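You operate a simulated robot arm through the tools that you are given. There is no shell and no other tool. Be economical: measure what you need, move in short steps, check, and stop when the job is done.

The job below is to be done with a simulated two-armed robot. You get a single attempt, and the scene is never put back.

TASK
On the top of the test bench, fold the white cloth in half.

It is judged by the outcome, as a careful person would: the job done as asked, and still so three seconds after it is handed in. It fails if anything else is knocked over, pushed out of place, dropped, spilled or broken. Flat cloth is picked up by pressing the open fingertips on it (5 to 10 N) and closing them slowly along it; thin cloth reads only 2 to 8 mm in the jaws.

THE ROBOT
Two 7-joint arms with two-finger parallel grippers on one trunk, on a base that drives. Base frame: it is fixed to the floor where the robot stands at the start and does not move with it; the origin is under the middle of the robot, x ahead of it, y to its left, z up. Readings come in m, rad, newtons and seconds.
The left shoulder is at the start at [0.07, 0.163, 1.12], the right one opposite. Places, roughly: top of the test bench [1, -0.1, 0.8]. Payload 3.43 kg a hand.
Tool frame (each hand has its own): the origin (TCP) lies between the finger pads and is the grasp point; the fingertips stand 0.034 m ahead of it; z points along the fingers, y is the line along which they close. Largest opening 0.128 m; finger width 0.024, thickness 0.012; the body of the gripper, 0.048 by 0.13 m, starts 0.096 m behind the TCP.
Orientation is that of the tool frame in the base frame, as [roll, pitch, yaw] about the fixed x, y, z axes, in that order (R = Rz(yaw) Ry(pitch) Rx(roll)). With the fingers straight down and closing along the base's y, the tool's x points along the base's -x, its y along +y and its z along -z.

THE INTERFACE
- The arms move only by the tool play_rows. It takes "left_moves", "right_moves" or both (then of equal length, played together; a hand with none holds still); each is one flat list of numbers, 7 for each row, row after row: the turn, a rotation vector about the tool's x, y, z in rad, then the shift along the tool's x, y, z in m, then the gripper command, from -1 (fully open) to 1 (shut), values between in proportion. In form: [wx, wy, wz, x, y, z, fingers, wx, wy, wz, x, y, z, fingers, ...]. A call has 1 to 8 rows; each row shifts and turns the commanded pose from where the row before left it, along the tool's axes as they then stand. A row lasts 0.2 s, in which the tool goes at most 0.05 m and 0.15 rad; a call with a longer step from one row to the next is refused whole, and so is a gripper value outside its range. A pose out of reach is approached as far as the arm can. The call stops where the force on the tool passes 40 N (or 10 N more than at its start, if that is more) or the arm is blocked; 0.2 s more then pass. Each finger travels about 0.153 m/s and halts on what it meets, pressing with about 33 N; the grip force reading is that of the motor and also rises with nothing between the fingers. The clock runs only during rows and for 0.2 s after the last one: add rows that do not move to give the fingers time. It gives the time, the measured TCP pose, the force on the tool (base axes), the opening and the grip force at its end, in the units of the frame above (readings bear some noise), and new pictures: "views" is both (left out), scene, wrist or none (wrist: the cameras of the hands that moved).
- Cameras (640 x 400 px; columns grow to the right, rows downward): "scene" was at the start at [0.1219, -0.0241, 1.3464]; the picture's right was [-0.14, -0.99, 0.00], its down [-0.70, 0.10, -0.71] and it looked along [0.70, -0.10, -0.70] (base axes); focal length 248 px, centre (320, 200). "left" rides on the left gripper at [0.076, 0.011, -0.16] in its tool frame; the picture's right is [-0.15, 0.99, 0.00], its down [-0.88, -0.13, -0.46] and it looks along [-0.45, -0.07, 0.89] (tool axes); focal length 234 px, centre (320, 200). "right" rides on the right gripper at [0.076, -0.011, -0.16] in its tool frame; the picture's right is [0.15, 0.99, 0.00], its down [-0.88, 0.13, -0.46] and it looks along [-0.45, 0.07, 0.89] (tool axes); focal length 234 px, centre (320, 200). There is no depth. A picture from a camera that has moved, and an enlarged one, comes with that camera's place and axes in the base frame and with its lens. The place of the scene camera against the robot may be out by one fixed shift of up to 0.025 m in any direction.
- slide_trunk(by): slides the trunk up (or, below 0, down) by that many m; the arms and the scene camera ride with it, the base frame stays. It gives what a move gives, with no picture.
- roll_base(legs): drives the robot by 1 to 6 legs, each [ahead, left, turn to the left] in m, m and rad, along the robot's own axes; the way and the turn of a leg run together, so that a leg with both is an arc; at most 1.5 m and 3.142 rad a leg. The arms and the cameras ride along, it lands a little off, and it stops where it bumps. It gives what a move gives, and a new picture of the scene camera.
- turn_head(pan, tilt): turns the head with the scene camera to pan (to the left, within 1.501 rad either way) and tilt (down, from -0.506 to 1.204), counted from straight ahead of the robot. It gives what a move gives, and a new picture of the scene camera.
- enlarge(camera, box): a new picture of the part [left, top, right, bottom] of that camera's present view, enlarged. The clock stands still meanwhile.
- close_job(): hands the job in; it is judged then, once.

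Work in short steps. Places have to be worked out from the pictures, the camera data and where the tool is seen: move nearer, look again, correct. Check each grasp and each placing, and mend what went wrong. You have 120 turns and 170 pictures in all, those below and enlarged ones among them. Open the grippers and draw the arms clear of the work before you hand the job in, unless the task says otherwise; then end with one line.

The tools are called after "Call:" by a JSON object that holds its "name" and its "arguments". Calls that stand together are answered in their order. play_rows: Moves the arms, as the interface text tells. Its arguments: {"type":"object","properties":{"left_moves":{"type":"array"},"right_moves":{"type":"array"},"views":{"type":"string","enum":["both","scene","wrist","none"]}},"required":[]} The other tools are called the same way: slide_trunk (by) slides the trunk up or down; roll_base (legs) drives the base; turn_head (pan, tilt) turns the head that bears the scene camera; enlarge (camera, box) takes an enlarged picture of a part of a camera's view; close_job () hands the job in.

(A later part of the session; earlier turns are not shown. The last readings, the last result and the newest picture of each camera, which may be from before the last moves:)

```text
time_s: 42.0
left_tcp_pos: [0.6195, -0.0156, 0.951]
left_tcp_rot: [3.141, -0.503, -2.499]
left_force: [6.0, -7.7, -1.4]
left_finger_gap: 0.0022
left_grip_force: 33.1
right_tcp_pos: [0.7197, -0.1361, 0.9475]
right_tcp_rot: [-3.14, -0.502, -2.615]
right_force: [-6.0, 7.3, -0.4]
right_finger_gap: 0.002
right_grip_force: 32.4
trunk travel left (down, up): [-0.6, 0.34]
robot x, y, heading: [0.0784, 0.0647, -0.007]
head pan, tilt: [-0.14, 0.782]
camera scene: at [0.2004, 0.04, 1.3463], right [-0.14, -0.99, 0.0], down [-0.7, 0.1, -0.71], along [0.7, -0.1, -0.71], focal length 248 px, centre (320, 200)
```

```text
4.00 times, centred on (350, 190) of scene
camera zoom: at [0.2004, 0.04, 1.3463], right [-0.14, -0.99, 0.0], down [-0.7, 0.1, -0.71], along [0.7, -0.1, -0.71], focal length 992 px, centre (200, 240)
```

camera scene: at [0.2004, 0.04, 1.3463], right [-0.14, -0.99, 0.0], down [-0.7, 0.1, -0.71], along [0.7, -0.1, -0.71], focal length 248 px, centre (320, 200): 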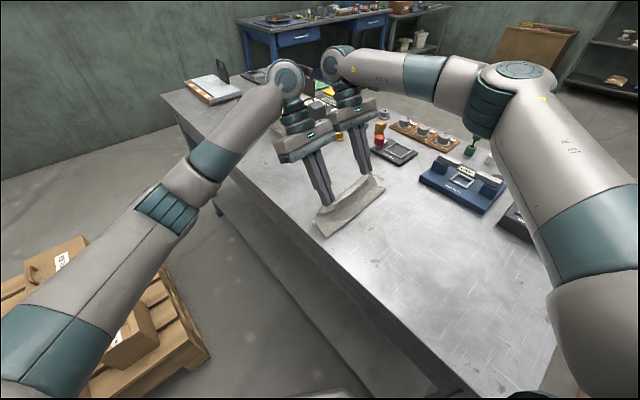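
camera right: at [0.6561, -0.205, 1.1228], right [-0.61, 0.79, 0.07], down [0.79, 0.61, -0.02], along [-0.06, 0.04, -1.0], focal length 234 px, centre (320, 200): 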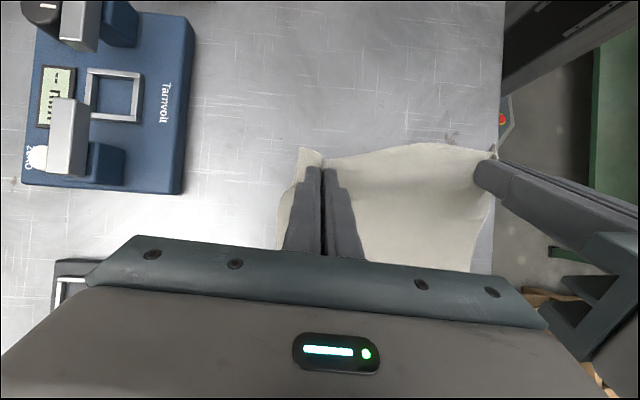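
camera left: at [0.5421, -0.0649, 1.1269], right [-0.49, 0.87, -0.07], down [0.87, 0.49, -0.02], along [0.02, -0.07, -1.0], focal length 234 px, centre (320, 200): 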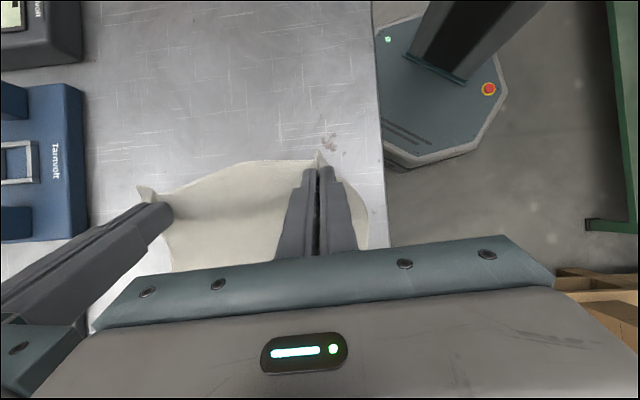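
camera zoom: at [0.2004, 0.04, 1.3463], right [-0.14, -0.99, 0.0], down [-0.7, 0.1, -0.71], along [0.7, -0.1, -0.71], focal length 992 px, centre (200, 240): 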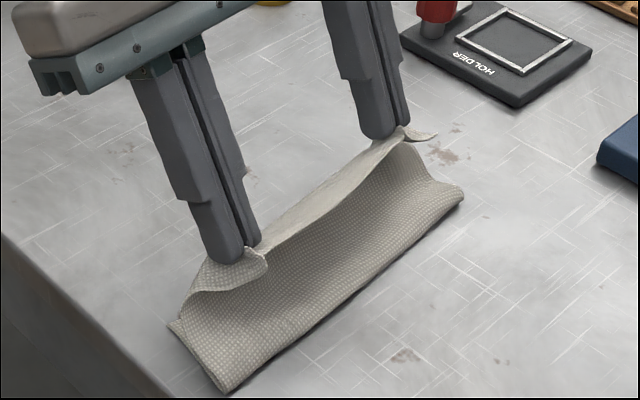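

The cloth is held, but the fold line currently sits only about 6.5 cm from AD, with slack in the standing flap. So I first go back 3 cm while lowering, to roll the fold toward the robot.

Call:
{"name": "play_rows", "arguments": {"left_moves": [0, 0, 0, 0.0035, -0.0005, 0.01445, 1, 0, 0, 0, 0.0035, -0.0005, 0.01445, 1, 0, 0, 0, 0.0035, -0.0005, 0.01445, 1, 0, 0, 0, 0, 0, 0, 1], "right_moves": [0, 0, 0, 0.0035, 0.0005, 0.01445, 1, 0, 0, 0, 0.0035, 0.0005, 0.01445, 1, 0, 0, 0, 0.0035, 0.0005, 0.01445, 1, 0, 0, 0, 0, 0, 0, 1], "views": "both"}}

```text
time_s: 43.0
left_tcp_pos: [0.5961, -0.0357, 0.9169]
left_tcp_rot: [-3.141, -0.501, -2.5]
left_force: [0.5, -0.7, -0.5]
left_finger_gap: 0.0023
left_grip_force: 33.2
right_tcp_pos: [0.6943, -0.1505, 0.9138]
right_tcp_rot: [-3.141, -0.5, -2.616]
right_force: [-0.2, 0.5, 0.3]
right_finger_gap: 0.002
right_grip_force: 32.9
trunk travel left (down, up): [-0.6, 0.34]
robot x, y, heading: [0.0766, 0.0649, -0.002]
head pan, tilt: [-0.14, 0.782]
camera scene: at [0.1999, 0.04, 1.3464], right [-0.14, -0.99, 0.0], down [-0.7, 0.1, -0.71], along [0.7, -0.1, -0.7], focal length 248 px, centre (320, 200)
camera right: at [0.7085, -0.1556, 1.0898], right [-0.61, 0.79, 0.07], down [0.79, 0.61, -0.02], along [-0.06, 0.04, -1.0], focal length 234 px, centre (320, 200)
camera left: at [0.5978, -0.0202, 1.0933], right [-0.49, 0.87, -0.07], down [0.87, 0.49, -0.02], along [0.02, -0.07, -1.0], focal length 234 px, centre (320, 200)
```

scene: 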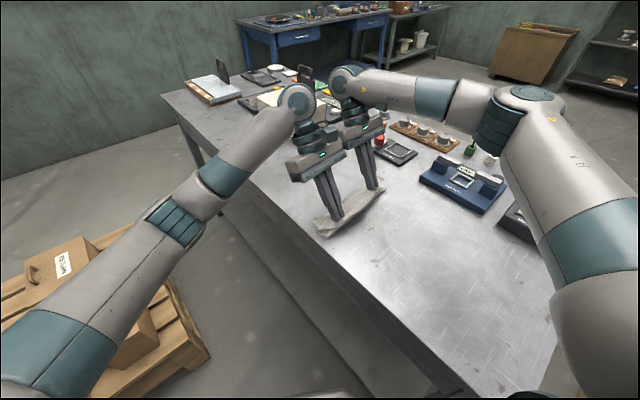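
right: 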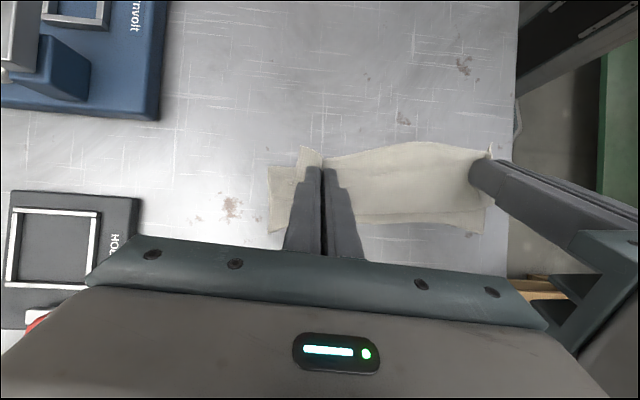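
left: 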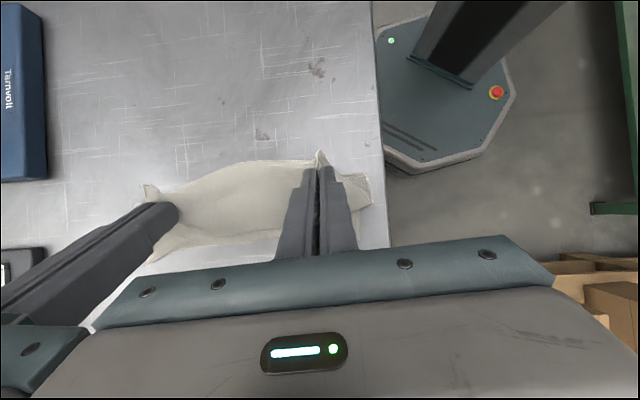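

Call:
{"name": "enlarge", "arguments": {"camera": "right", "box": [240, 110, 520, 285]}}

Call:
{"name": "enlarge", "arguments": {"camera": "left", "box": [120, 110, 400, 285]}}

Call:
{"name": "enlarge", "arguments": {"camera": "scene", "box": [280, 140, 420, 240]}}

```text
2.29 times, centred on (380, 198) of right
camera zoom: at [0.7085, -0.1556, 1.0898], right [-0.61, 0.79, 0.07], down [0.79, 0.61, -0.02], along [-0.06, 0.04, -1.0], focal length 535 px, centre (183, 206)
```

zoom: 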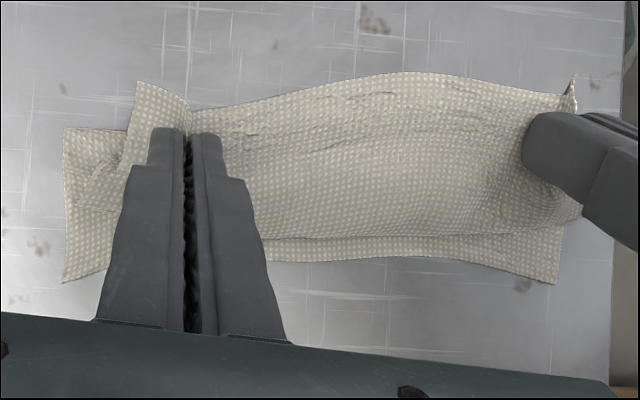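

```text
2.29 times, centred on (260, 198) of left
camera zoom: at [0.5978, -0.0202, 1.0933], right [-0.49, 0.87, -0.07], down [0.87, 0.49, -0.02], along [0.02, -0.07, -1.0], focal length 535 px, centre (457, 206)
```

zoom: 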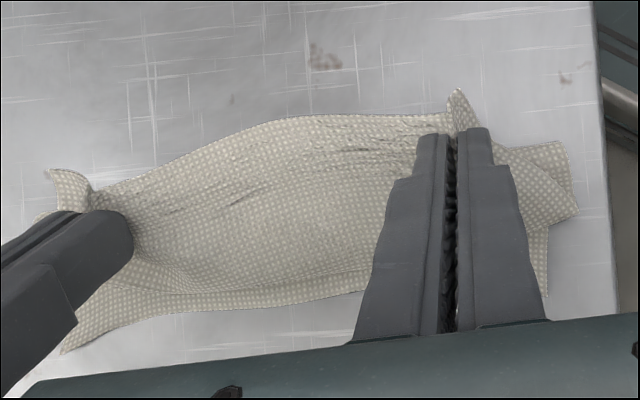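

```text
4.00 times, centred on (350, 190) of scene
camera zoom: at [0.1999, 0.04, 1.3464], right [-0.14, -0.99, 0.0], down [-0.7, 0.1, -0.71], along [0.7, -0.1, -0.7], focal length 992 px, centre (200, 240)
```

zoom: 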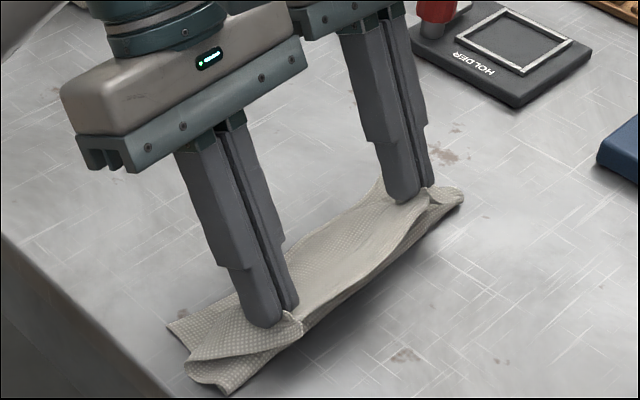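

The slack makes the flap billow forward. The remedy is to unroll it flat again and then carry it on a wider, taut arc: up, well forward, and only then down. I retract 10 cm low first.

Call:
{"name": "play_rows", "arguments": {"left_moves": [0, 0, 0, 0.0152, 0, 0.0083, 1, 0, 0, 0, 0.0152, 0, 0.0083, 1, 0, 0, 0, 0.0152, 0, 0.0083, 1, 0, 0, 0, 0.0152, 0, 0.0083, 1, 0, 0, 0, 0.0152, 0, 0.0083, 1, 0, 0, 0, 0.0152, 0, 0.0083, 1, 0, 0, 0, 0, 0, 0, 1], "right_moves": [0, 0, 0, 0.0152, 0, 0.0083, 1, 0, 0, 0, 0.0152, 0, 0.0083, 1, 0, 0, 0, 0.0152, 0, 0.0083, 1, 0, 0, 0, 0.0152, 0, 0.0083, 1, 0, 0, 0, 0.0152, 0, 0.0083, 1, 0, 0, 0, 0.0152, 0, 0.0083, 1, 0, 0, 0, 0, 0, 0, 1], "views": "both"}}

```text
time_s: 44.5
left_tcp_pos: [0.5124, -0.0958, 0.9172]
left_tcp_rot: [-3.141, -0.502, -2.501]
left_force: [-1.3, 0.1, -0.3]
left_finger_gap: 0.0023
left_grip_force: 32.8
right_tcp_pos: [0.6033, -0.2007, 0.9147]
right_tcp_rot: [-3.141, -0.501, -2.614]
right_force: [-0.4, -0.1, -0.1]
right_finger_gap: 0.0017
right_grip_force: 33.4
trunk travel left (down, up): [-0.6, 0.34]
robot x, y, heading: [0.0745, 0.0642, -0.005]
head pan, tilt: [-0.14, 0.782]
camera scene: at [0.2004, 0.0402, 1.3463], right [-0.14, -0.99, 0.0], down [-0.7, 0.1, -0.71], along [0.7, -0.1, -0.7], focal length 248 px, centre (320, 200)
camera right: at [0.6183, -0.2067, 1.0901], right [-0.61, 0.79, 0.07], down [0.79, 0.61, -0.02], along [-0.06, 0.04, -1.0], focal length 234 px, centre (320, 200)
camera left: at [0.5147, -0.0813, 1.0942], right [-0.49, 0.87, -0.07], down [0.87, 0.49, -0.02], along [0.01, -0.07, -1.0], focal length 234 px, centre (320, 200)
```

scene: 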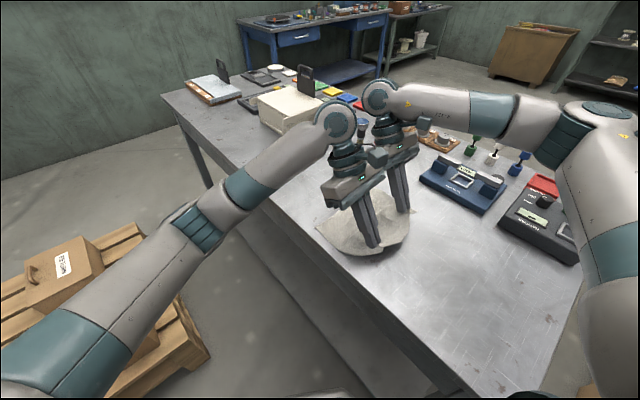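
right: 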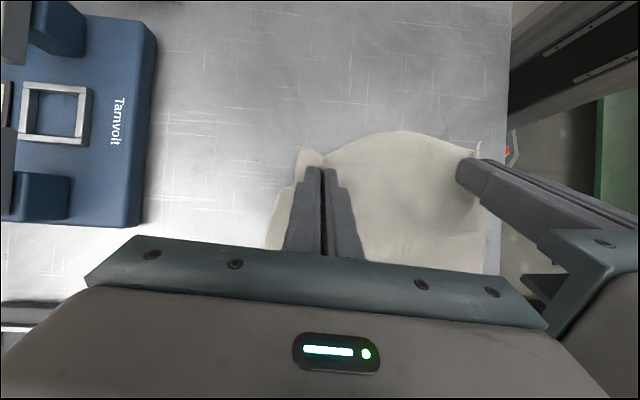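
left: 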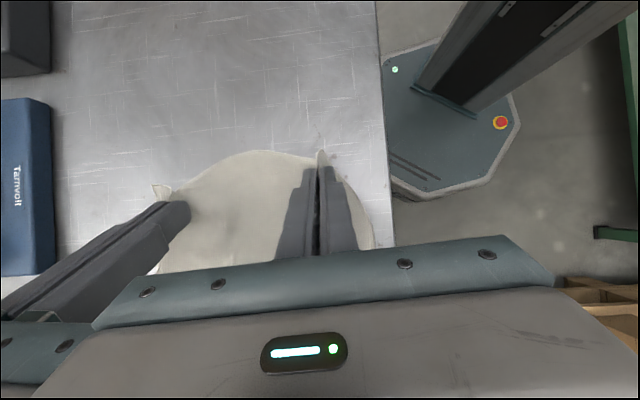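

Unrolled cleanly. Now the taut arc's first half: up and forward on a radius of about 8.4 cm about the midline, restoring hand spacing along the way.

Call:
{"name": "play_rows", "arguments": {"left_moves": [0, 0, 0, 0.0031, 0.0004, -0.0177, 1, 0, 0, 0, 0.0031, 0.0004, -0.0177, 1, 0, 0, 0, -0.0061, 0.0004, -0.0096, 1, 0, 0, 0, -0.0062, 0.0004, -0.0097, 1, 0, 0, 0, -0.0117, 0.0004, -0.0098, 1, 0, 0, 0, -0.0117, 0.0004, -0.0099, 1, 0, 0, 0, -0.0143, 0.0004, -0.005, 1, 0, 0, 0, -0.0144, 0.0004, -0.005, 1], "right_moves": [0, 0, 0, 0.0031, 0, -0.0177, 1, 0, 0, 0, 0.0031, 0, -0.0177, 1, 0, 0, 0, -0.0061, 0, -0.0096, 1, 0, 0, 0, -0.0062, 0, -0.0097, 1, 0, 0, 0, -0.0117, 0, -0.0098, 1, 0, 0, 0, -0.0117, 0, -0.0099, 1, 0, 0, 0, -0.0143, 0, -0.005, 1, 0, 0, 0, -0.0144, 0, -0.005, 1], "views": "both"}}

```text
time_s: 46.4
left_tcp_pos: [0.5841, -0.0399, 0.9643]
left_tcp_rot: [3.141, -0.499, -2.5]
left_force: [1.7, -1.6, 0.0]
left_finger_gap: 0.0024
left_grip_force: 33.0
right_tcp_pos: [0.6821, -0.1551, 0.9599]
right_tcp_rot: [-3.141, -0.502, -2.615]
right_force: [-1.2, 1.6, -0.8]
right_finger_gap: 0.0016
right_grip_force: 32.9
trunk travel left (down, up): [-0.6, 0.34]
robot x, y, heading: [0.0812, 0.0645, -0.007]
head pan, tilt: [-0.14, 0.782]
camera scene: at [0.2005, 0.0403, 1.3463], right [-0.14, -0.99, 0.0], down [-0.7, 0.1, -0.71], along [0.7, -0.1, -0.71], focal length 248 px, centre (320, 200)
camera right: at [0.6977, -0.161, 1.1367], right [-0.61, 0.79, 0.07], down [0.79, 0.61, -0.02], along [-0.06, 0.04, -1.0], focal length 234 px, centre (320, 200)
camera left: at [0.5864, -0.0239, 1.1404], right [-0.49, 0.87, -0.07], down [0.87, 0.49, -0.02], along [0.01, -0.07, -1.0], focal length 234 px, centre (320, 200)
```

scene: 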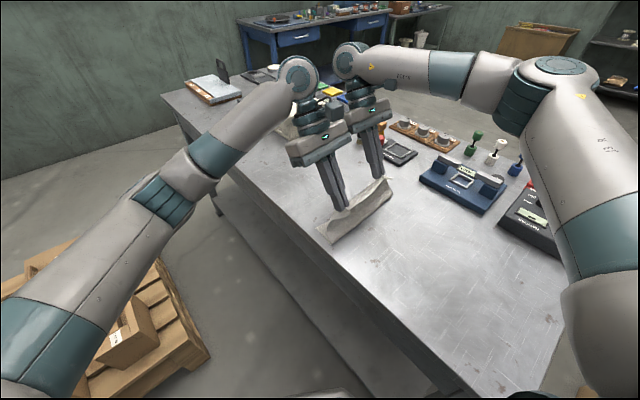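
right: 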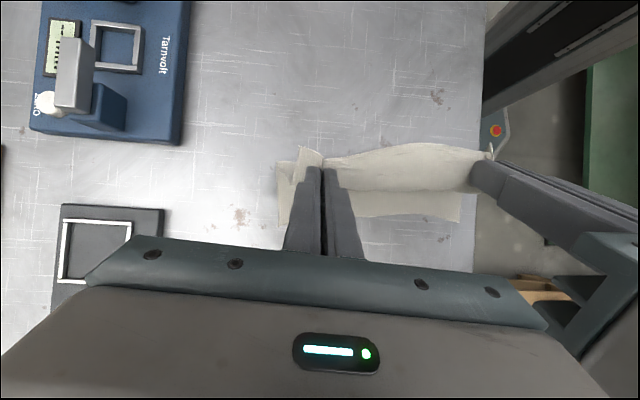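
left: 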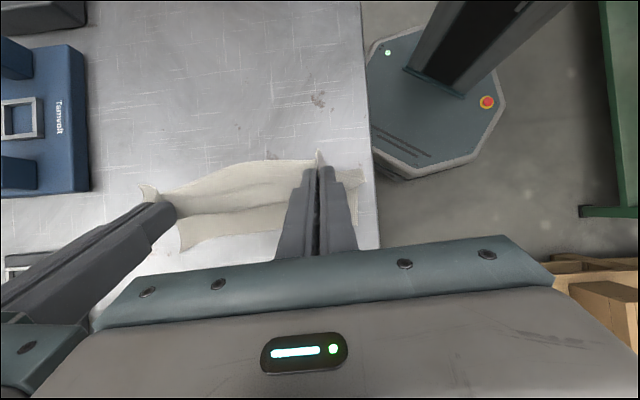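

Close views, to re-measure AD and the fold line before the second half.

Call:
{"name": "enlarge", "arguments": {"camera": "right", "box": [240, 110, 520, 285]}}

Call:
{"name": "enlarge", "arguments": {"camera": "scene", "box": [290, 150, 430, 250]}}

```text
2.29 times, centred on (380, 198) of right
camera zoom: at [0.6977, -0.161, 1.1367], right [-0.61, 0.79, 0.07], down [0.79, 0.61, -0.02], along [-0.06, 0.04, -1.0], focal length 535 px, centre (183, 206)
```

zoom: 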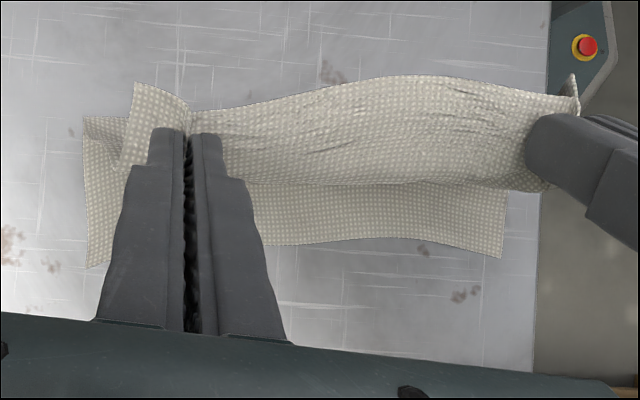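

```text
4.00 times, centred on (360, 200) of scene
camera zoom: at [0.2005, 0.0403, 1.3463], right [-0.14, -0.99, 0.0], down [-0.7, 0.1, -0.71], along [0.7, -0.1, -0.71], focal length 992 px, centre (160, 200)
```

zoom: 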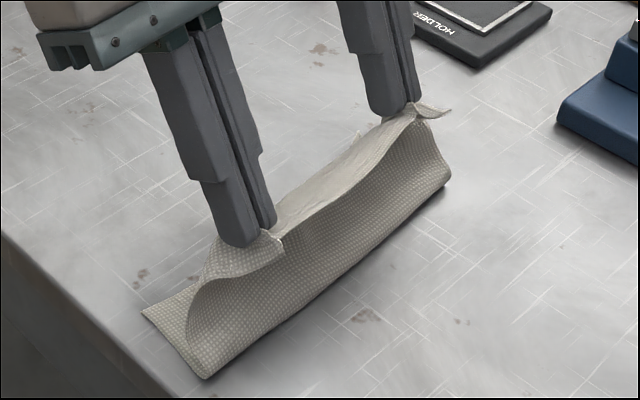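

AD actually sits at A(.736,-.169), D(.595,.007), about 1.2 cm nearer than I had used. That means my arc was centred too far forward and the fold sits about 7.7 cm from AD. I draw back 8 cm so the flap lays down again around the true midline.

Call:
{"name": "play_rows", "arguments": {"left_moves": [0, 0, 0, 0.0133, 0, 0.0091, 1, 0, 0, 0, 0.0133, 0, 0.0091, 1, 0, 0, 0, 0.0133, 0, 0.0091, 1, 0, 0, 0, 0.0133, 0, 0.0091, 1, 0, 0, 0, 0.0133, 0, 0.0091, 1, 0, 0, 0, 0, 0, 0, 1, 0, 0, 0, 0, 0, 0, 1], "right_moves": [0, 0, 0, 0.0133, -0.0019, 0.0091, 1, 0, 0, 0, 0.0133, -0.0019, 0.0091, 1, 0, 0, 0, 0.0133, -0.0019, 0.0091, 1, 0, 0, 0, 0.0133, -0.0019, 0.0091, 1, 0, 0, 0, 0.0133, -0.0019, 0.0091, 1, 0, 0, 0, 0, 0, 0, 1, 0, 0, 0, 0, 0, 0, 1], "views": "none"}}

Call:
{"name": "enlarge", "arguments": {"camera": "right", "box": [240, 110, 520, 285]}}

Call:
{"name": "enlarge", "arguments": {"camera": "scene", "box": [290, 150, 450, 250]}}

```text
time_s: 48.0
left_tcp_pos: [0.5186, -0.09, 0.9569]
left_tcp_rot: [3.141, -0.501, -2.499]
left_force: [1.2, -1.1, -0.1]
left_finger_gap: 0.0024
left_grip_force: 33.3
right_tcp_pos: [0.6174, -0.2056, 0.9519]
right_tcp_rot: [3.14, -0.499, -2.613]
right_force: [-1.0, 2.3, 1.0]
right_finger_gap: 0.002
right_grip_force: 33.3
trunk travel left (down, up): [-0.6, 0.34]
robot x, y, heading: [0.0793, 0.0634, -0.003]
head pan, tilt: [-0.14, 0.782]
```

```text
2.29 times, centred on (380, 198) of right
camera zoom: at [0.6317, -0.211, 1.1278], right [-0.61, 0.79, 0.07], down [0.79, 0.61, -0.02], along [-0.06, 0.04, -1.0], focal length 535 px, centre (183, 206)
```

zoom: 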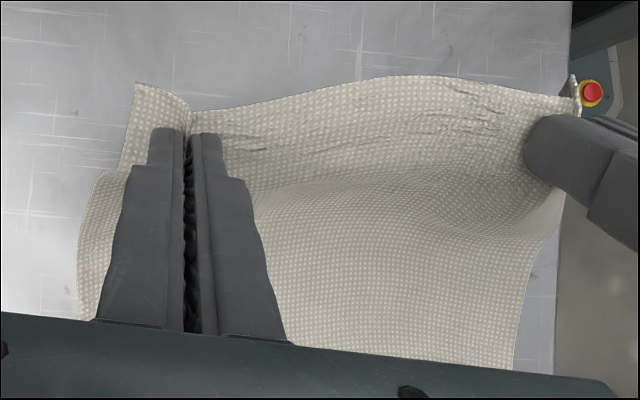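

```text
4.00 times, centred on (370, 200) of scene
camera zoom: at [0.1997, 0.0392, 1.3464], right [-0.14, -0.99, 0.0], down [-0.7, 0.1, -0.71], along [0.7, -0.1, -0.7], focal length 992 px, centre (120, 200)
```

zoom: 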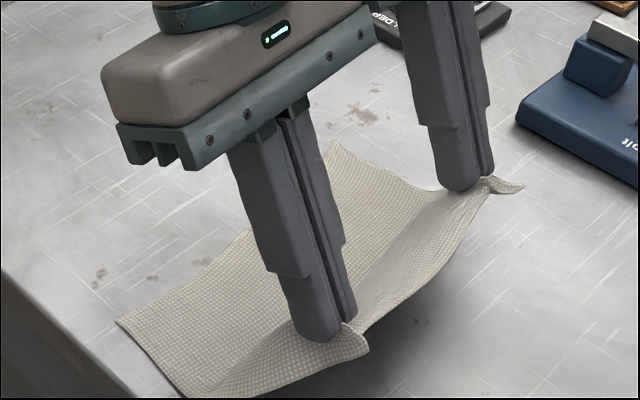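

The flap drapes flat past the midline. Now I run the wide taut arc about the corrected midline, most of the way.

Call:
{"name": "play_rows", "arguments": {"left_moves": [0, 0, 0, -0.0037, 0, -0.0083, 1, 0, 0, 0, -0.0037, 0, -0.0083, 1, 0, 0, 0, -0.0129, 0, -0.0077, 1, 0, 0, 0, -0.0129, 0, -0.0076, 1, 0, 0, 0, -0.0151, 0, -0.0015, 1, 0, 0, 0, -0.0152, 0, -0.0014, 1, 0, 0, 0, -0.0117, 0, 0.0027, 1, 0, 0, 0, -0.0118, 0, 0.0027, 1], "right_moves": [0, 0, 0, -0.0037, 0.0008, -0.0083, 1, 0, 0, 0, -0.0037, 0.0009, -0.0083, 1, 0, 0, 0, -0.0129, 0.0017, -0.0077, 1, 0, 0, 0, -0.0129, 0.0018, -0.0076, 1, 0, 0, 0, -0.0151, 0.0017, -0.0015, 1, 0, 0, 0, -0.0152, 0.0016, -0.0014, 1, 0, 0, 0, -0.0117, 0.001, 0.0027, 1, 0, 0, 0, -0.0118, 0.0011, 0.0027, 1], "views": "none"}}

Call:
{"name": "enlarge", "arguments": {"camera": "right", "box": [240, 110, 520, 285]}}

Call:
{"name": "enlarge", "arguments": {"camera": "scene", "box": [290, 150, 450, 250]}}

```text
time_s: 49.8
left_tcp_pos: [0.5926, -0.0346, 0.9393]
left_tcp_rot: [-3.141, -0.5, -2.499]
left_force: [0.6, -0.9, -0.7]
left_finger_gap: 0.0024
left_grip_force: 33.3
right_tcp_pos: [0.6914, -0.1501, 0.9361]
right_tcp_rot: [3.14, -0.5, -2.617]
right_force: [-1.2, 0.7, -0.2]
right_finger_gap: 0.0016
right_grip_force: 33.0
trunk travel left (down, up): [-0.6, 0.34]
robot x, y, heading: [0.0727, 0.0634, -0.001]
head pan, tilt: [-0.14, 0.782]
```

```text
2.29 times, centred on (380, 198) of right
camera zoom: at [0.7061, -0.155, 1.1113], right [-0.61, 0.79, 0.07], down [0.79, 0.61, -0.02], along [-0.06, 0.04, -1.0], focal length 535 px, centre (183, 206)
```

zoom: 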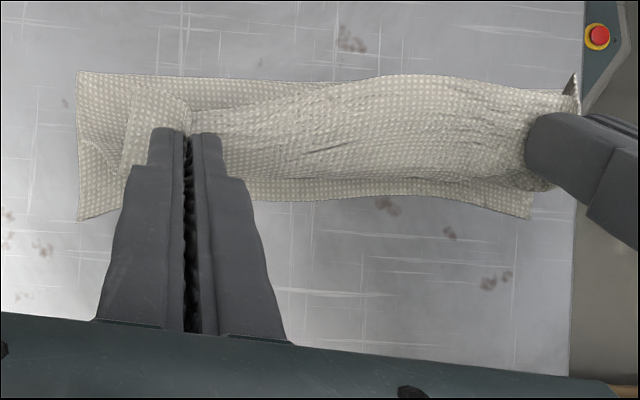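

```text
4.00 times, centred on (370, 200) of scene
camera zoom: at [0.2007, 0.0402, 1.3463], right [-0.14, -0.99, 0.0], down [-0.7, 0.1, -0.71], along [0.7, -0.1, -0.71], focal length 992 px, centre (120, 200)
```

zoom: 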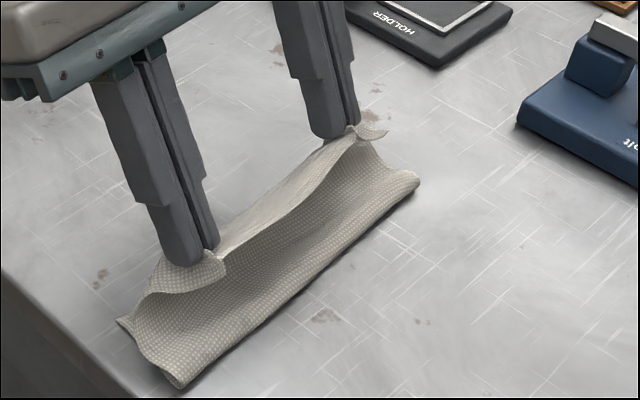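

The flap sags and pulls the fold too close to AD when carried high. I'll use a low rolling path instead: retract until nearly flat, then roll forward at about 3.5 cm height so the loop opens toward the robot.

Call:
{"name": "play_rows", "arguments": {"left_moves": [0, 0, 0, 0.0129, 0, 0.0106, 1, 0, 0, 0, 0.0129, 0, 0.0106, 1, 0, 0, 0, 0.0129, 0, 0.0106, 1, 0, 0, 0, 0.0129, 0, 0.0106, 1, 0, 0, 0, 0.0129, 0, 0.0106, 1, 0, 0, 0, 0.0129, 0, 0.0106, 1, 0, 0, 0, 0.0129, 0, 0.0106, 1, 0, 0, 0, 0.0129, 0, 0.0106, 1], "right_moves": [0, 0, 0, 0.0129, -0.0019, 0.0106, 1, 0, 0, 0, 0.0129, -0.0019, 0.0106, 1, 0, 0, 0, 0.0129, -0.0019, 0.0106, 1, 0, 0, 0, 0.0129, -0.0019, 0.0106, 1, 0, 0, 0, 0.0129, -0.0019, 0.0106, 1, 0, 0, 0, 0.0129, -0.0019, 0.0106, 1, 0, 0, 0, 0.0129, -0.0019, 0.0106, 1, 0, 0, 0, 0.0129, -0.0019, 0.0106, 1], "views": "scene"}}

Call:
{"name": "enlarge", "arguments": {"camera": "scene", "box": [290, 160, 450, 260]}}

```text
time_s: 51.5
left_tcp_pos: [0.4861, -0.1128, 0.9147]
left_tcp_rot: [-3.14, -0.499, -2.502]
left_force: [0.5, -0.7, -0.3]
left_finger_gap: 0.0022
left_grip_force: 33.4
right_tcp_pos: [0.5841, -0.2311, 0.9132]
right_tcp_rot: [3.14, -0.499, -2.615]
right_force: [-1.4, 0.4, 0.4]
right_finger_gap: 0.0021
right_grip_force: 33.8
trunk travel left (down, up): [-0.6, 0.34]
robot x, y, heading: [0.0795, 0.0651, -0.002]
head pan, tilt: [-0.14, 0.782]
camera scene: at [0.1992, 0.0385, 1.3464], right [-0.14, -0.99, 0.0], down [-0.7, 0.1, -0.71], along [0.7, -0.1, -0.7], focal length 248 px, centre (320, 200)
```

scene: 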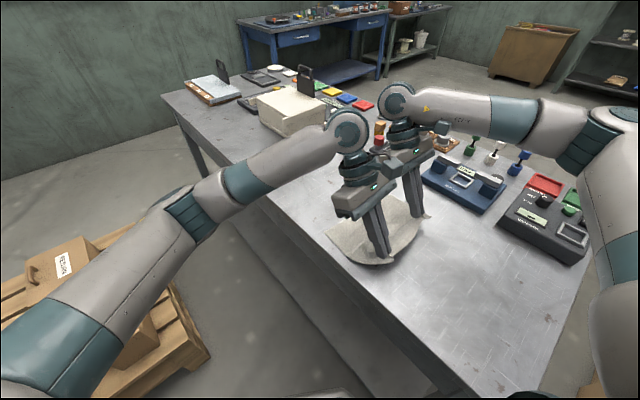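

```text
4.00 times, centred on (370, 210) of scene
camera zoom: at [0.1992, 0.0385, 1.3464], right [-0.14, -0.99, 0.0], down [-0.7, 0.1, -0.71], along [0.7, -0.1, -0.7], focal length 992 px, centre (120, 160)
```

zoom: 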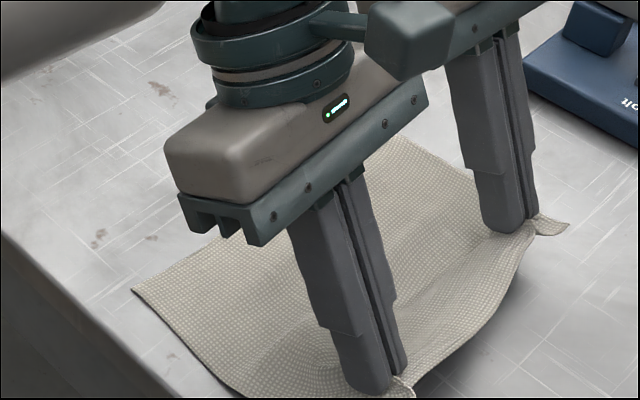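

Nearly flat now. I settle it slightly further back and down, then roll forward at about 3.5 cm height.

Call:
{"name": "play_rows", "arguments": {"left_moves": [0, 0, 0, 0.0101, 0, 0.0191, 1, 0, 0, 0, -0.0112, 0, -0.0233, 1, 0, 0, 0, -0.0184, 0, -0.0101, 1, 0, 0, 0, -0.0184, 0, -0.0101, 1, 0, 0, 0, -0.0184, 0, -0.0101, 1, 0, 0, 0, -0.0184, 0, -0.0101, 1, 0, 0, 0, -0.0184, 0, -0.0101, 1, 0, 0, 0, 0, 0, 0, 1], "right_moves": [0, 0, 0, 0.0101, -0.0021, 0.0191, 1, 0, 0, 0, -0.0112, 0.0025, -0.0233, 1, 0, 0, 0, -0.0184, 0.0024, -0.0101, 1, 0, 0, 0, -0.0184, 0.0025, -0.0101, 1, 0, 0, 0, -0.0184, 0.0024, -0.0101, 1, 0, 0, 0, -0.0184, 0.0025, -0.0101, 1, 0, 0, 0, -0.0184, 0.0024, -0.0101, 1, 0, 0, 0, 0, 0, 0, 1], "views": "none"}}

Call:
{"name": "enlarge", "arguments": {"camera": "right", "box": [240, 110, 520, 285]}}

Call:
{"name": "enlarge", "arguments": {"camera": "scene", "box": [290, 160, 450, 260]}}

```text
time_s: 53.4
left_tcp_pos: [0.5724, -0.0484, 0.9192]
left_tcp_rot: [3.141, -0.499, -2.5]
left_force: [2.8, -2.5, -1.3]
left_finger_gap: 0.0025
left_grip_force: 33.2
right_tcp_pos: [0.6718, -0.1648, 0.916]
right_tcp_rot: [3.14, -0.5, -2.615]
right_force: [-2.1, 2.3, -0.1]
right_finger_gap: 0.0018
right_grip_force: 33.1
trunk travel left (down, up): [-0.6, 0.34]
robot x, y, heading: [0.0793, 0.0639, 0.001]
head pan, tilt: [-0.14, 0.782]
```

```text
2.29 times, centred on (380, 198) of right
camera zoom: at [0.6876, -0.1705, 1.0916], right [-0.61, 0.79, 0.07], down [0.79, 0.61, -0.02], along [-0.06, 0.04, -1.0], focal length 535 px, centre (183, 206)
```

zoom: 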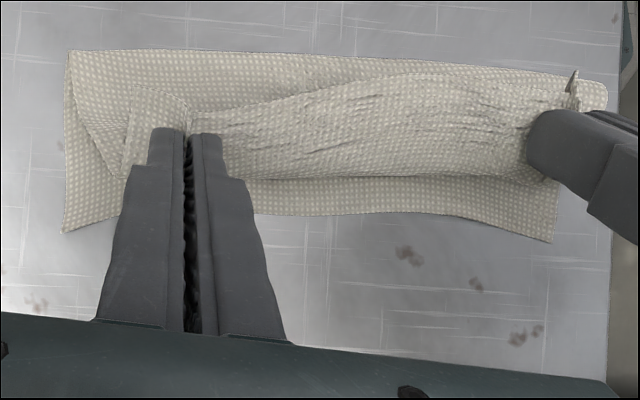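

```text
4.00 times, centred on (370, 210) of scene
camera zoom: at [0.1993, 0.0386, 1.3464], right [-0.14, -0.99, 0.0], down [-0.7, 0.1, -0.71], along [0.7, -0.1, -0.7], focal length 992 px, centre (120, 160)
```

zoom: 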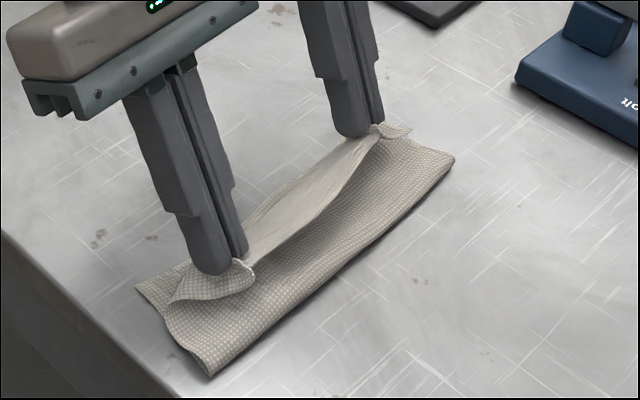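

This view explains the trouble. With the fingers closing along the edge, the sheet has to leave the fingers on the far side, so it always bulges and curls back. I'll lay the cloth flat again, release it, and re-grip the very edge with the fingers closing across it. First I retract and lower.

Call:
{"name": "play_rows", "arguments": {"left_moves": [0, 0, 0, 0.0162, 0, 0.0089, 1, 0, 0, 0, 0.0162, 0, 0.0089, 1, 0, 0, 0, 0.0162, 0, 0.0089, 1, 0, 0, 0, 0.0162, 0, 0.0089, 1, 0, 0, 0, 0.0162, 0, 0.0089, 1, 0, 0, 0, 0.0162, 0, 0.0089, 1, 0, 0, 0, 0.0052, 0, 0.0154, 1, 0, 0, 0, 0.0052, 0, 0.0154, 1], "right_moves": [0, 0, 0, 0.0162, -0.0022, 0.0089, 1, 0, 0, 0, 0.0162, -0.0022, 0.0089, 1, 0, 0, 0, 0.0162, -0.0022, 0.0089, 1, 0, 0, 0, 0.0162, -0.0022, 0.0089, 1, 0, 0, 0, 0.0162, -0.0022, 0.0089, 1, 0, 0, 0, 0.0162, -0.0022, 0.0089, 1, 0, 0, 0, 0.0052, -0.0014, 0.0154, 1, 0, 0, 0, 0.0052, -0.0014, 0.0154, 1], "views": "none"}}

Call:
{"name": "enlarge", "arguments": {"camera": "right", "box": [240, 80, 560, 280]}}

```text
time_s: 55.1
left_tcp_pos: [0.4654, -0.1284, 0.8978]
left_tcp_rot: [3.141, -0.5, -2.499]
left_force: [1.9, -1.9, 0.5]
left_finger_gap: 0.0025
left_grip_force: 32.9
right_tcp_pos: [0.5628, -0.2478, 0.8952]
right_tcp_rot: [3.14, -0.499, -2.616]
right_force: [-1.0, 2.8, -0.4]
right_finger_gap: 0.0019
right_grip_force: 32.5
trunk travel left (down, up): [-0.6, 0.34]
robot x, y, heading: [0.0768, 0.0621, -0.008]
head pan, tilt: [-0.14, 0.782]
```

```text
2.00 times, centred on (400, 180) of right
camera zoom: at [0.578, -0.2525, 1.0694], right [-0.61, 0.79, 0.07], down [0.79, 0.61, -0.02], along [-0.06, 0.04, -1.0], focal length 468 px, centre (160, 240)
```

zoom: 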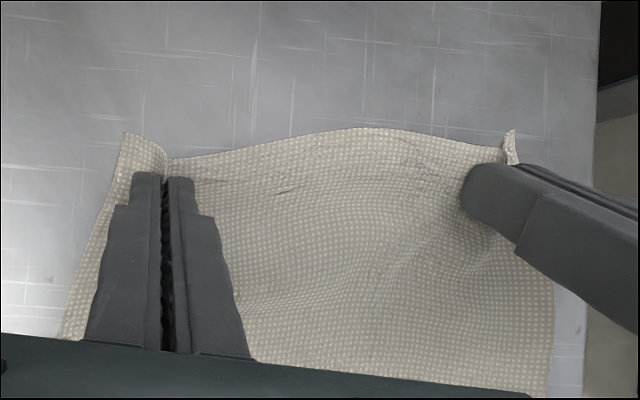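

I lower onto the table with a last small pull, open slowly, and lift straight off.

Call:
{"name": "play_rows", "arguments": {"left_moves": [0, 0, 0, 0.0052, 0, 0.0154, 1, 0, 0, 0, 0.003, 0, 0.0015, 1, 0, 0, 0, 0, 0, 0, 0.9, 0, 0, 0, 0, 0, 0, 0.8, 0, 0, 0, 0, 0, 0, 0.7, 0, 0, 0, 0, 0, 0, 0.6, 0, 0, 0, 0, 0, 0, 0.5, 0, 0, 0, 0, 0, 0, 0.5], "right_moves": [0, 0, 0, 0.0042, -0.0014, 0.0134, 1, 0, 0, 0, 0.003, 0, 0.0015, 1, 0, 0, 0, 0, 0, 0, 0.9, 0, 0, 0, 0, 0, 0, 0.8, 0, 0, 0, 0, 0, 0, 0.7, 0, 0, 0, 0, 0, 0, 0.6, 0, 0, 0, 0, 0, 0, 0.5, 0, 0, 0, 0, 0, 0, 0.5], "views": "none"}}

Call:
{"name": "play_rows", "arguments": {"left_moves": [0, 0, 0, 0.0048, 0, -0.0088, 0.5, 0, 0, 0, 0.0096, 0, -0.0176, 0.5, 0, 0, 0, 0.0192, 0, -0.0351, 0.5, 0, 0, 0, 0.0192, 0, -0.0351, 0.5, 0, 0, 0, 0.0192, 0, -0.0351, 0.5, 0, 0, 0, 0, 0, 0, 0.5], "right_moves": [0, 0, 0, 0.0048, 0, -0.0088, 0.5, 0, 0, 0, 0.0096, 0, -0.0176, 0.5, 0, 0, 0, 0.0192, 0, -0.0351, 0.5, 0, 0, 0, 0.0192, 0, -0.0351, 0.5, 0, 0, 0, 0.0192, 0, -0.0351, 0.5, 0, 0, 0, 0, 0, 0, 0.5], "views": "both"}}

```text
time_s: 56.8
left_tcp_pos: [0.4518, -0.1365, 0.8859]
left_tcp_rot: [-3.138, -0.499, -2.503]
left_force: [-0.6, -0.4, 5.9]
left_finger_gap: 0.0319
left_grip_force: 0.1
right_tcp_pos: [0.5523, -0.2528, 0.8872]
right_tcp_rot: [-3.138, -0.498, -2.615]
right_force: [-3.1, 1.6, 19.4]
right_finger_gap: 0.0279
right_grip_force: 0.0
trunk travel left (down, up): [-0.6, 0.34]
robot x, y, heading: [0.0761, 0.0628, -0.001]
head pan, tilt: [-0.14, 0.782]
stopped in row 8 (right hand): the force on the tool passed its limit (the readings are from after the stop); the commanded pose is now the measured one
```

```text
time_s: 58.2
left_tcp_pos: [0.4549, -0.1393, 1.037]
left_tcp_rot: [3.139, -0.502, -2.5]
left_force: [-0.2, -0.3, -0.6]
left_finger_gap: 0.0319
left_grip_force: 0.1
right_tcp_pos: [0.5568, -0.2531, 1.0361]
right_tcp_rot: [3.139, -0.502, -2.615]
right_force: [0.0, 0.0, 0.0]
right_finger_gap: 0.0319
right_grip_force: 0.1
trunk travel left (down, up): [-0.6, 0.34]
robot x, y, heading: [0.0804, 0.0642, -0.003]
head pan, tilt: [-0.14, 0.782]
camera scene: at [0.201, 0.0389, 1.3462], right [-0.14, -0.99, 0.0], down [-0.7, 0.1, -0.71], along [0.7, -0.1, -0.71], focal length 248 px, centre (320, 200)
camera right: at [0.5709, -0.2588, 1.2117], right [-0.61, 0.79, 0.07], down [0.79, 0.61, -0.02], along [-0.06, 0.04, -1.0], focal length 234 px, centre (320, 200)
camera left: at [0.4569, -0.1237, 1.2129], right [-0.49, 0.87, -0.07], down [0.87, 0.49, -0.02], along [0.01, -0.07, -1.0], focal length 234 px, centre (320, 200)
```

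scene: 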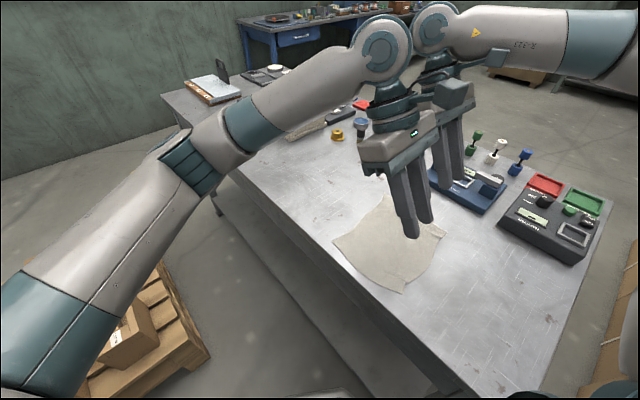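
right: 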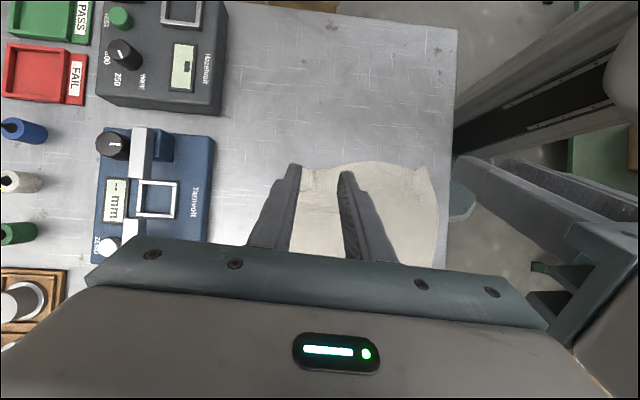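
left: 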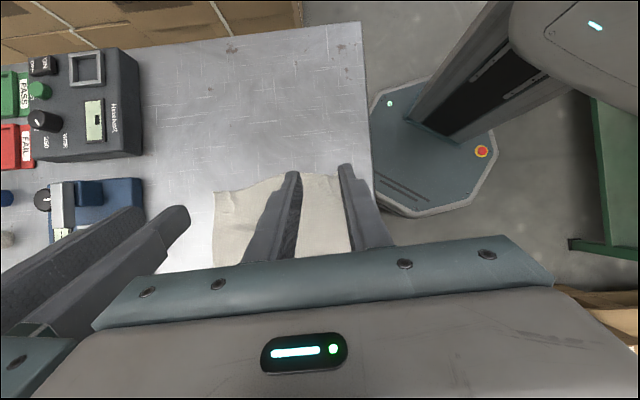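

The cloth is flat again. I untilt, move the hands apart, and turn both a quarter so the fingers close across the edge.

Call:
{"name": "play_rows", "arguments": {"left_moves": [0, -0.125, 0, 0, 0.008, -0.01, 0.5, 0, -0.125, 0, 0, 0.008, -0.01, 0.5, 0, -0.125, 0, 0, 0.008, -0.01, 0.5, 0, -0.125, 0, 0, 0.008, -0.01, 0.5, 0, 0, 0.13, 0, 0, 0, 0.5, 0, 0, 0.13, 0, 0, 0, 0.5, 0, 0, 0.13, 0, 0, 0, 0.5, 0, 0, 0.13, 0, 0, 0, 0.5], "right_moves": [0, -0.125, 0, 0, -0.01, -0.01, 0.5, 0, -0.125, 0, 0, -0.01, -0.01, 0.5, 0, -0.125, 0, 0, -0.01, -0.01, 0.5, 0, -0.125, 0, 0, -0.01, -0.01, 0.5, 0, 0, 0.12, 0, 0, 0, 0.5, 0, 0, 0.12, 0, 0, 0, 0.5, 0, 0, 0.12, 0, 0, 0, 0.5, 0, 0, 0.12, 0, 0, 0, 0.5], "views": "none"}}

Call:
{"name": "play_rows", "arguments": {"left_moves": [0, 0, 0.1315, 0, 0, 0, 0.5, 0, 0, 0.1315, 0, 0, 0, 0.5, 0, 0, 0.1315, 0, 0, 0, 0.5, 0, 0, 0.1315, 0, 0, 0, 0.5, 0, 0, 0.1315, 0, 0, 0, 0.5, 0, 0, 0.1315, 0, 0, 0, 0.5, 0, 0, 0.1315, 0, 0, 0, 0.5, 0, 0, 0.1315, 0, 0, 0, 0.5], "right_moves": [0, 0, 0.1215, 0, 0, 0, 0.5, 0, 0, 0.1215, 0, 0, 0, 0.5, 0, 0, 0.1215, 0, 0, 0, 0.5, 0, 0, 0.1215, 0, 0, 0, 0.5, 0, 0, 0.1215, 0, 0, 0, 0.5, 0, 0, 0.1215, 0, 0, 0, 0.5, 0, 0, 0.1215, 0, 0, 0, 0.5, 0, 0, 0.1215, 0, 0, 0, 0.5], "views": "both"}}

```text
time_s: 60.0
left_tcp_pos: [0.4439, -0.1053, 1.0724]
left_tcp_rot: [3.141, 0.0, -3.024]
left_force: [-0.1, -0.4, 0.3]
left_finger_gap: 0.0318
left_grip_force: 0.2
right_tcp_pos: [0.5837, -0.2825, 1.0728]
right_tcp_rot: [-3.141, 0.001, -3.097]
right_force: [-0.7, 0.3, -0.6]
right_finger_gap: 0.0323
right_grip_force: 0.0
trunk travel left (down, up): [-0.6, 0.34]
robot x, y, heading: [0.0799, 0.0633, 0.002]
head pan, tilt: [-0.14, 0.782]
```

```text
time_s: 61.8
left_tcp_pos: [0.443, -0.1051, 1.0734]
left_tcp_rot: [3.141, 0.001, 2.211]
left_force: [0.2, -0.1, -0.1]
left_finger_gap: 0.0318
left_grip_force: 0.0
right_tcp_pos: [0.5832, -0.2818, 1.0726]
right_tcp_rot: [3.14, -0.003, 2.215]
right_force: [-0.2, -0.8, 0.0]
right_finger_gap: 0.0317
right_grip_force: 0.0
trunk travel left (down, up): [-0.6, 0.34]
robot x, y, heading: [0.0798, 0.0627, -0.004]
head pan, tilt: [-0.14, 0.782]
camera scene: at [0.1998, 0.0394, 1.3464], right [-0.14, -0.99, 0.0], down [-0.7, 0.1, -0.71], along [0.7, -0.1, -0.7], focal length 248 px, centre (320, 200)
camera right: at [0.5297, -0.2294, 1.2308], right [0.7, 0.71, 0.0], down [0.63, -0.63, 0.46], along [0.32, -0.32, -0.89], focal length 234 px, centre (320, 200)
camera left: at [0.4085, -0.0368, 1.232], right [0.88, 0.47, 0.0], down [0.42, -0.78, 0.46], along [0.21, -0.4, -0.89], focal length 234 px, centre (320, 200)
```

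scene: 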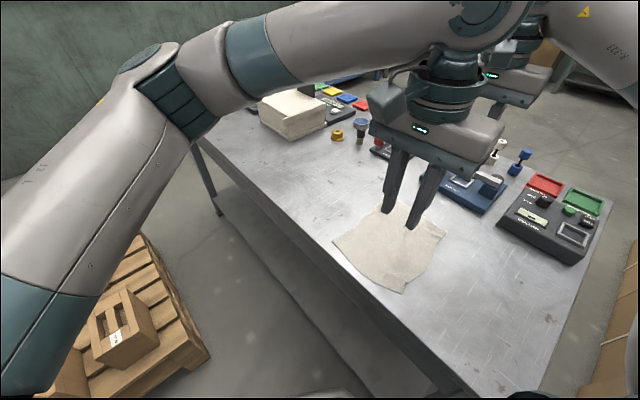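
right: 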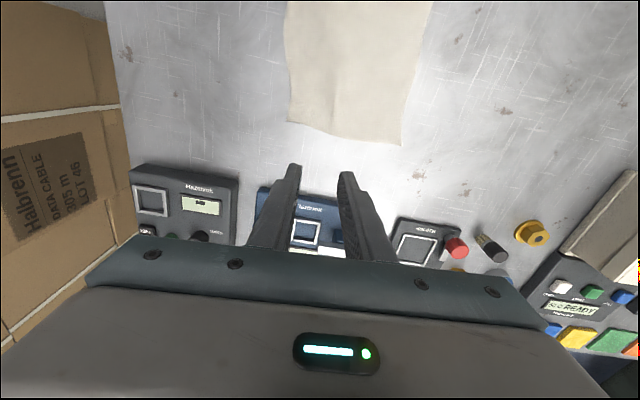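
left: 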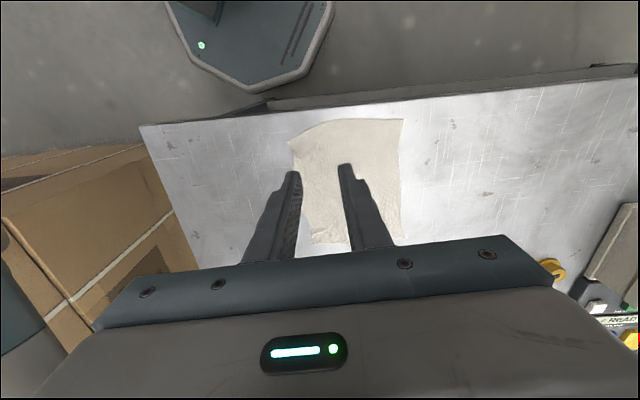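

Both turned fine. I enlarge to measure the edges.

Call:
{"name": "enlarge", "arguments": {"camera": "scene", "box": [310, 190, 470, 300]}}

Call:
{"name": "enlarge", "arguments": {"camera": "left", "box": [240, 90, 440, 260]}}

Call:
{"name": "enlarge", "arguments": {"camera": "right", "box": [240, 0, 480, 150]}}

```text
3.64 times, centred on (390, 245) of scene
camera zoom: at [0.1998, 0.0394, 1.3464], right [-0.14, -0.99, 0.0], down [-0.7, 0.1, -0.71], along [0.7, -0.1, -0.7], focal length 902 px, centre (66, 36)
```

zoom: 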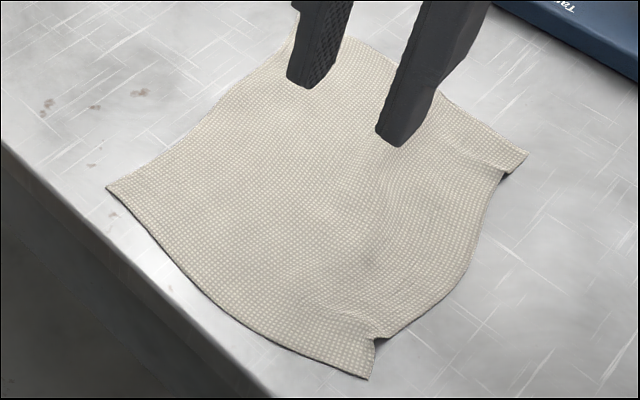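

```text
2.35 times, centred on (340, 175) of left
camera zoom: at [0.4085, -0.0368, 1.232], right [0.88, 0.47, 0.0], down [0.42, -0.78, 0.46], along [0.21, -0.4, -0.89], focal length 551 px, centre (273, 259)
```

zoom: 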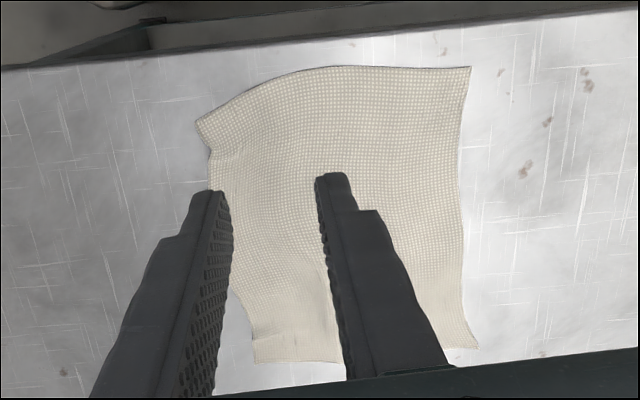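

```text
2.67 times, centred on (360, 75) of right
camera zoom: at [0.5297, -0.2294, 1.2308], right [0.7, 0.71, 0.0], down [0.63, -0.63, 0.46], along [0.32, -0.32, -0.89], focal length 624 px, centre (213, 533)
```

zoom: 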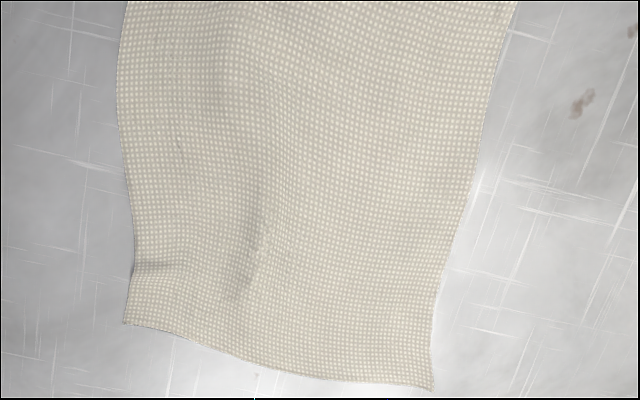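

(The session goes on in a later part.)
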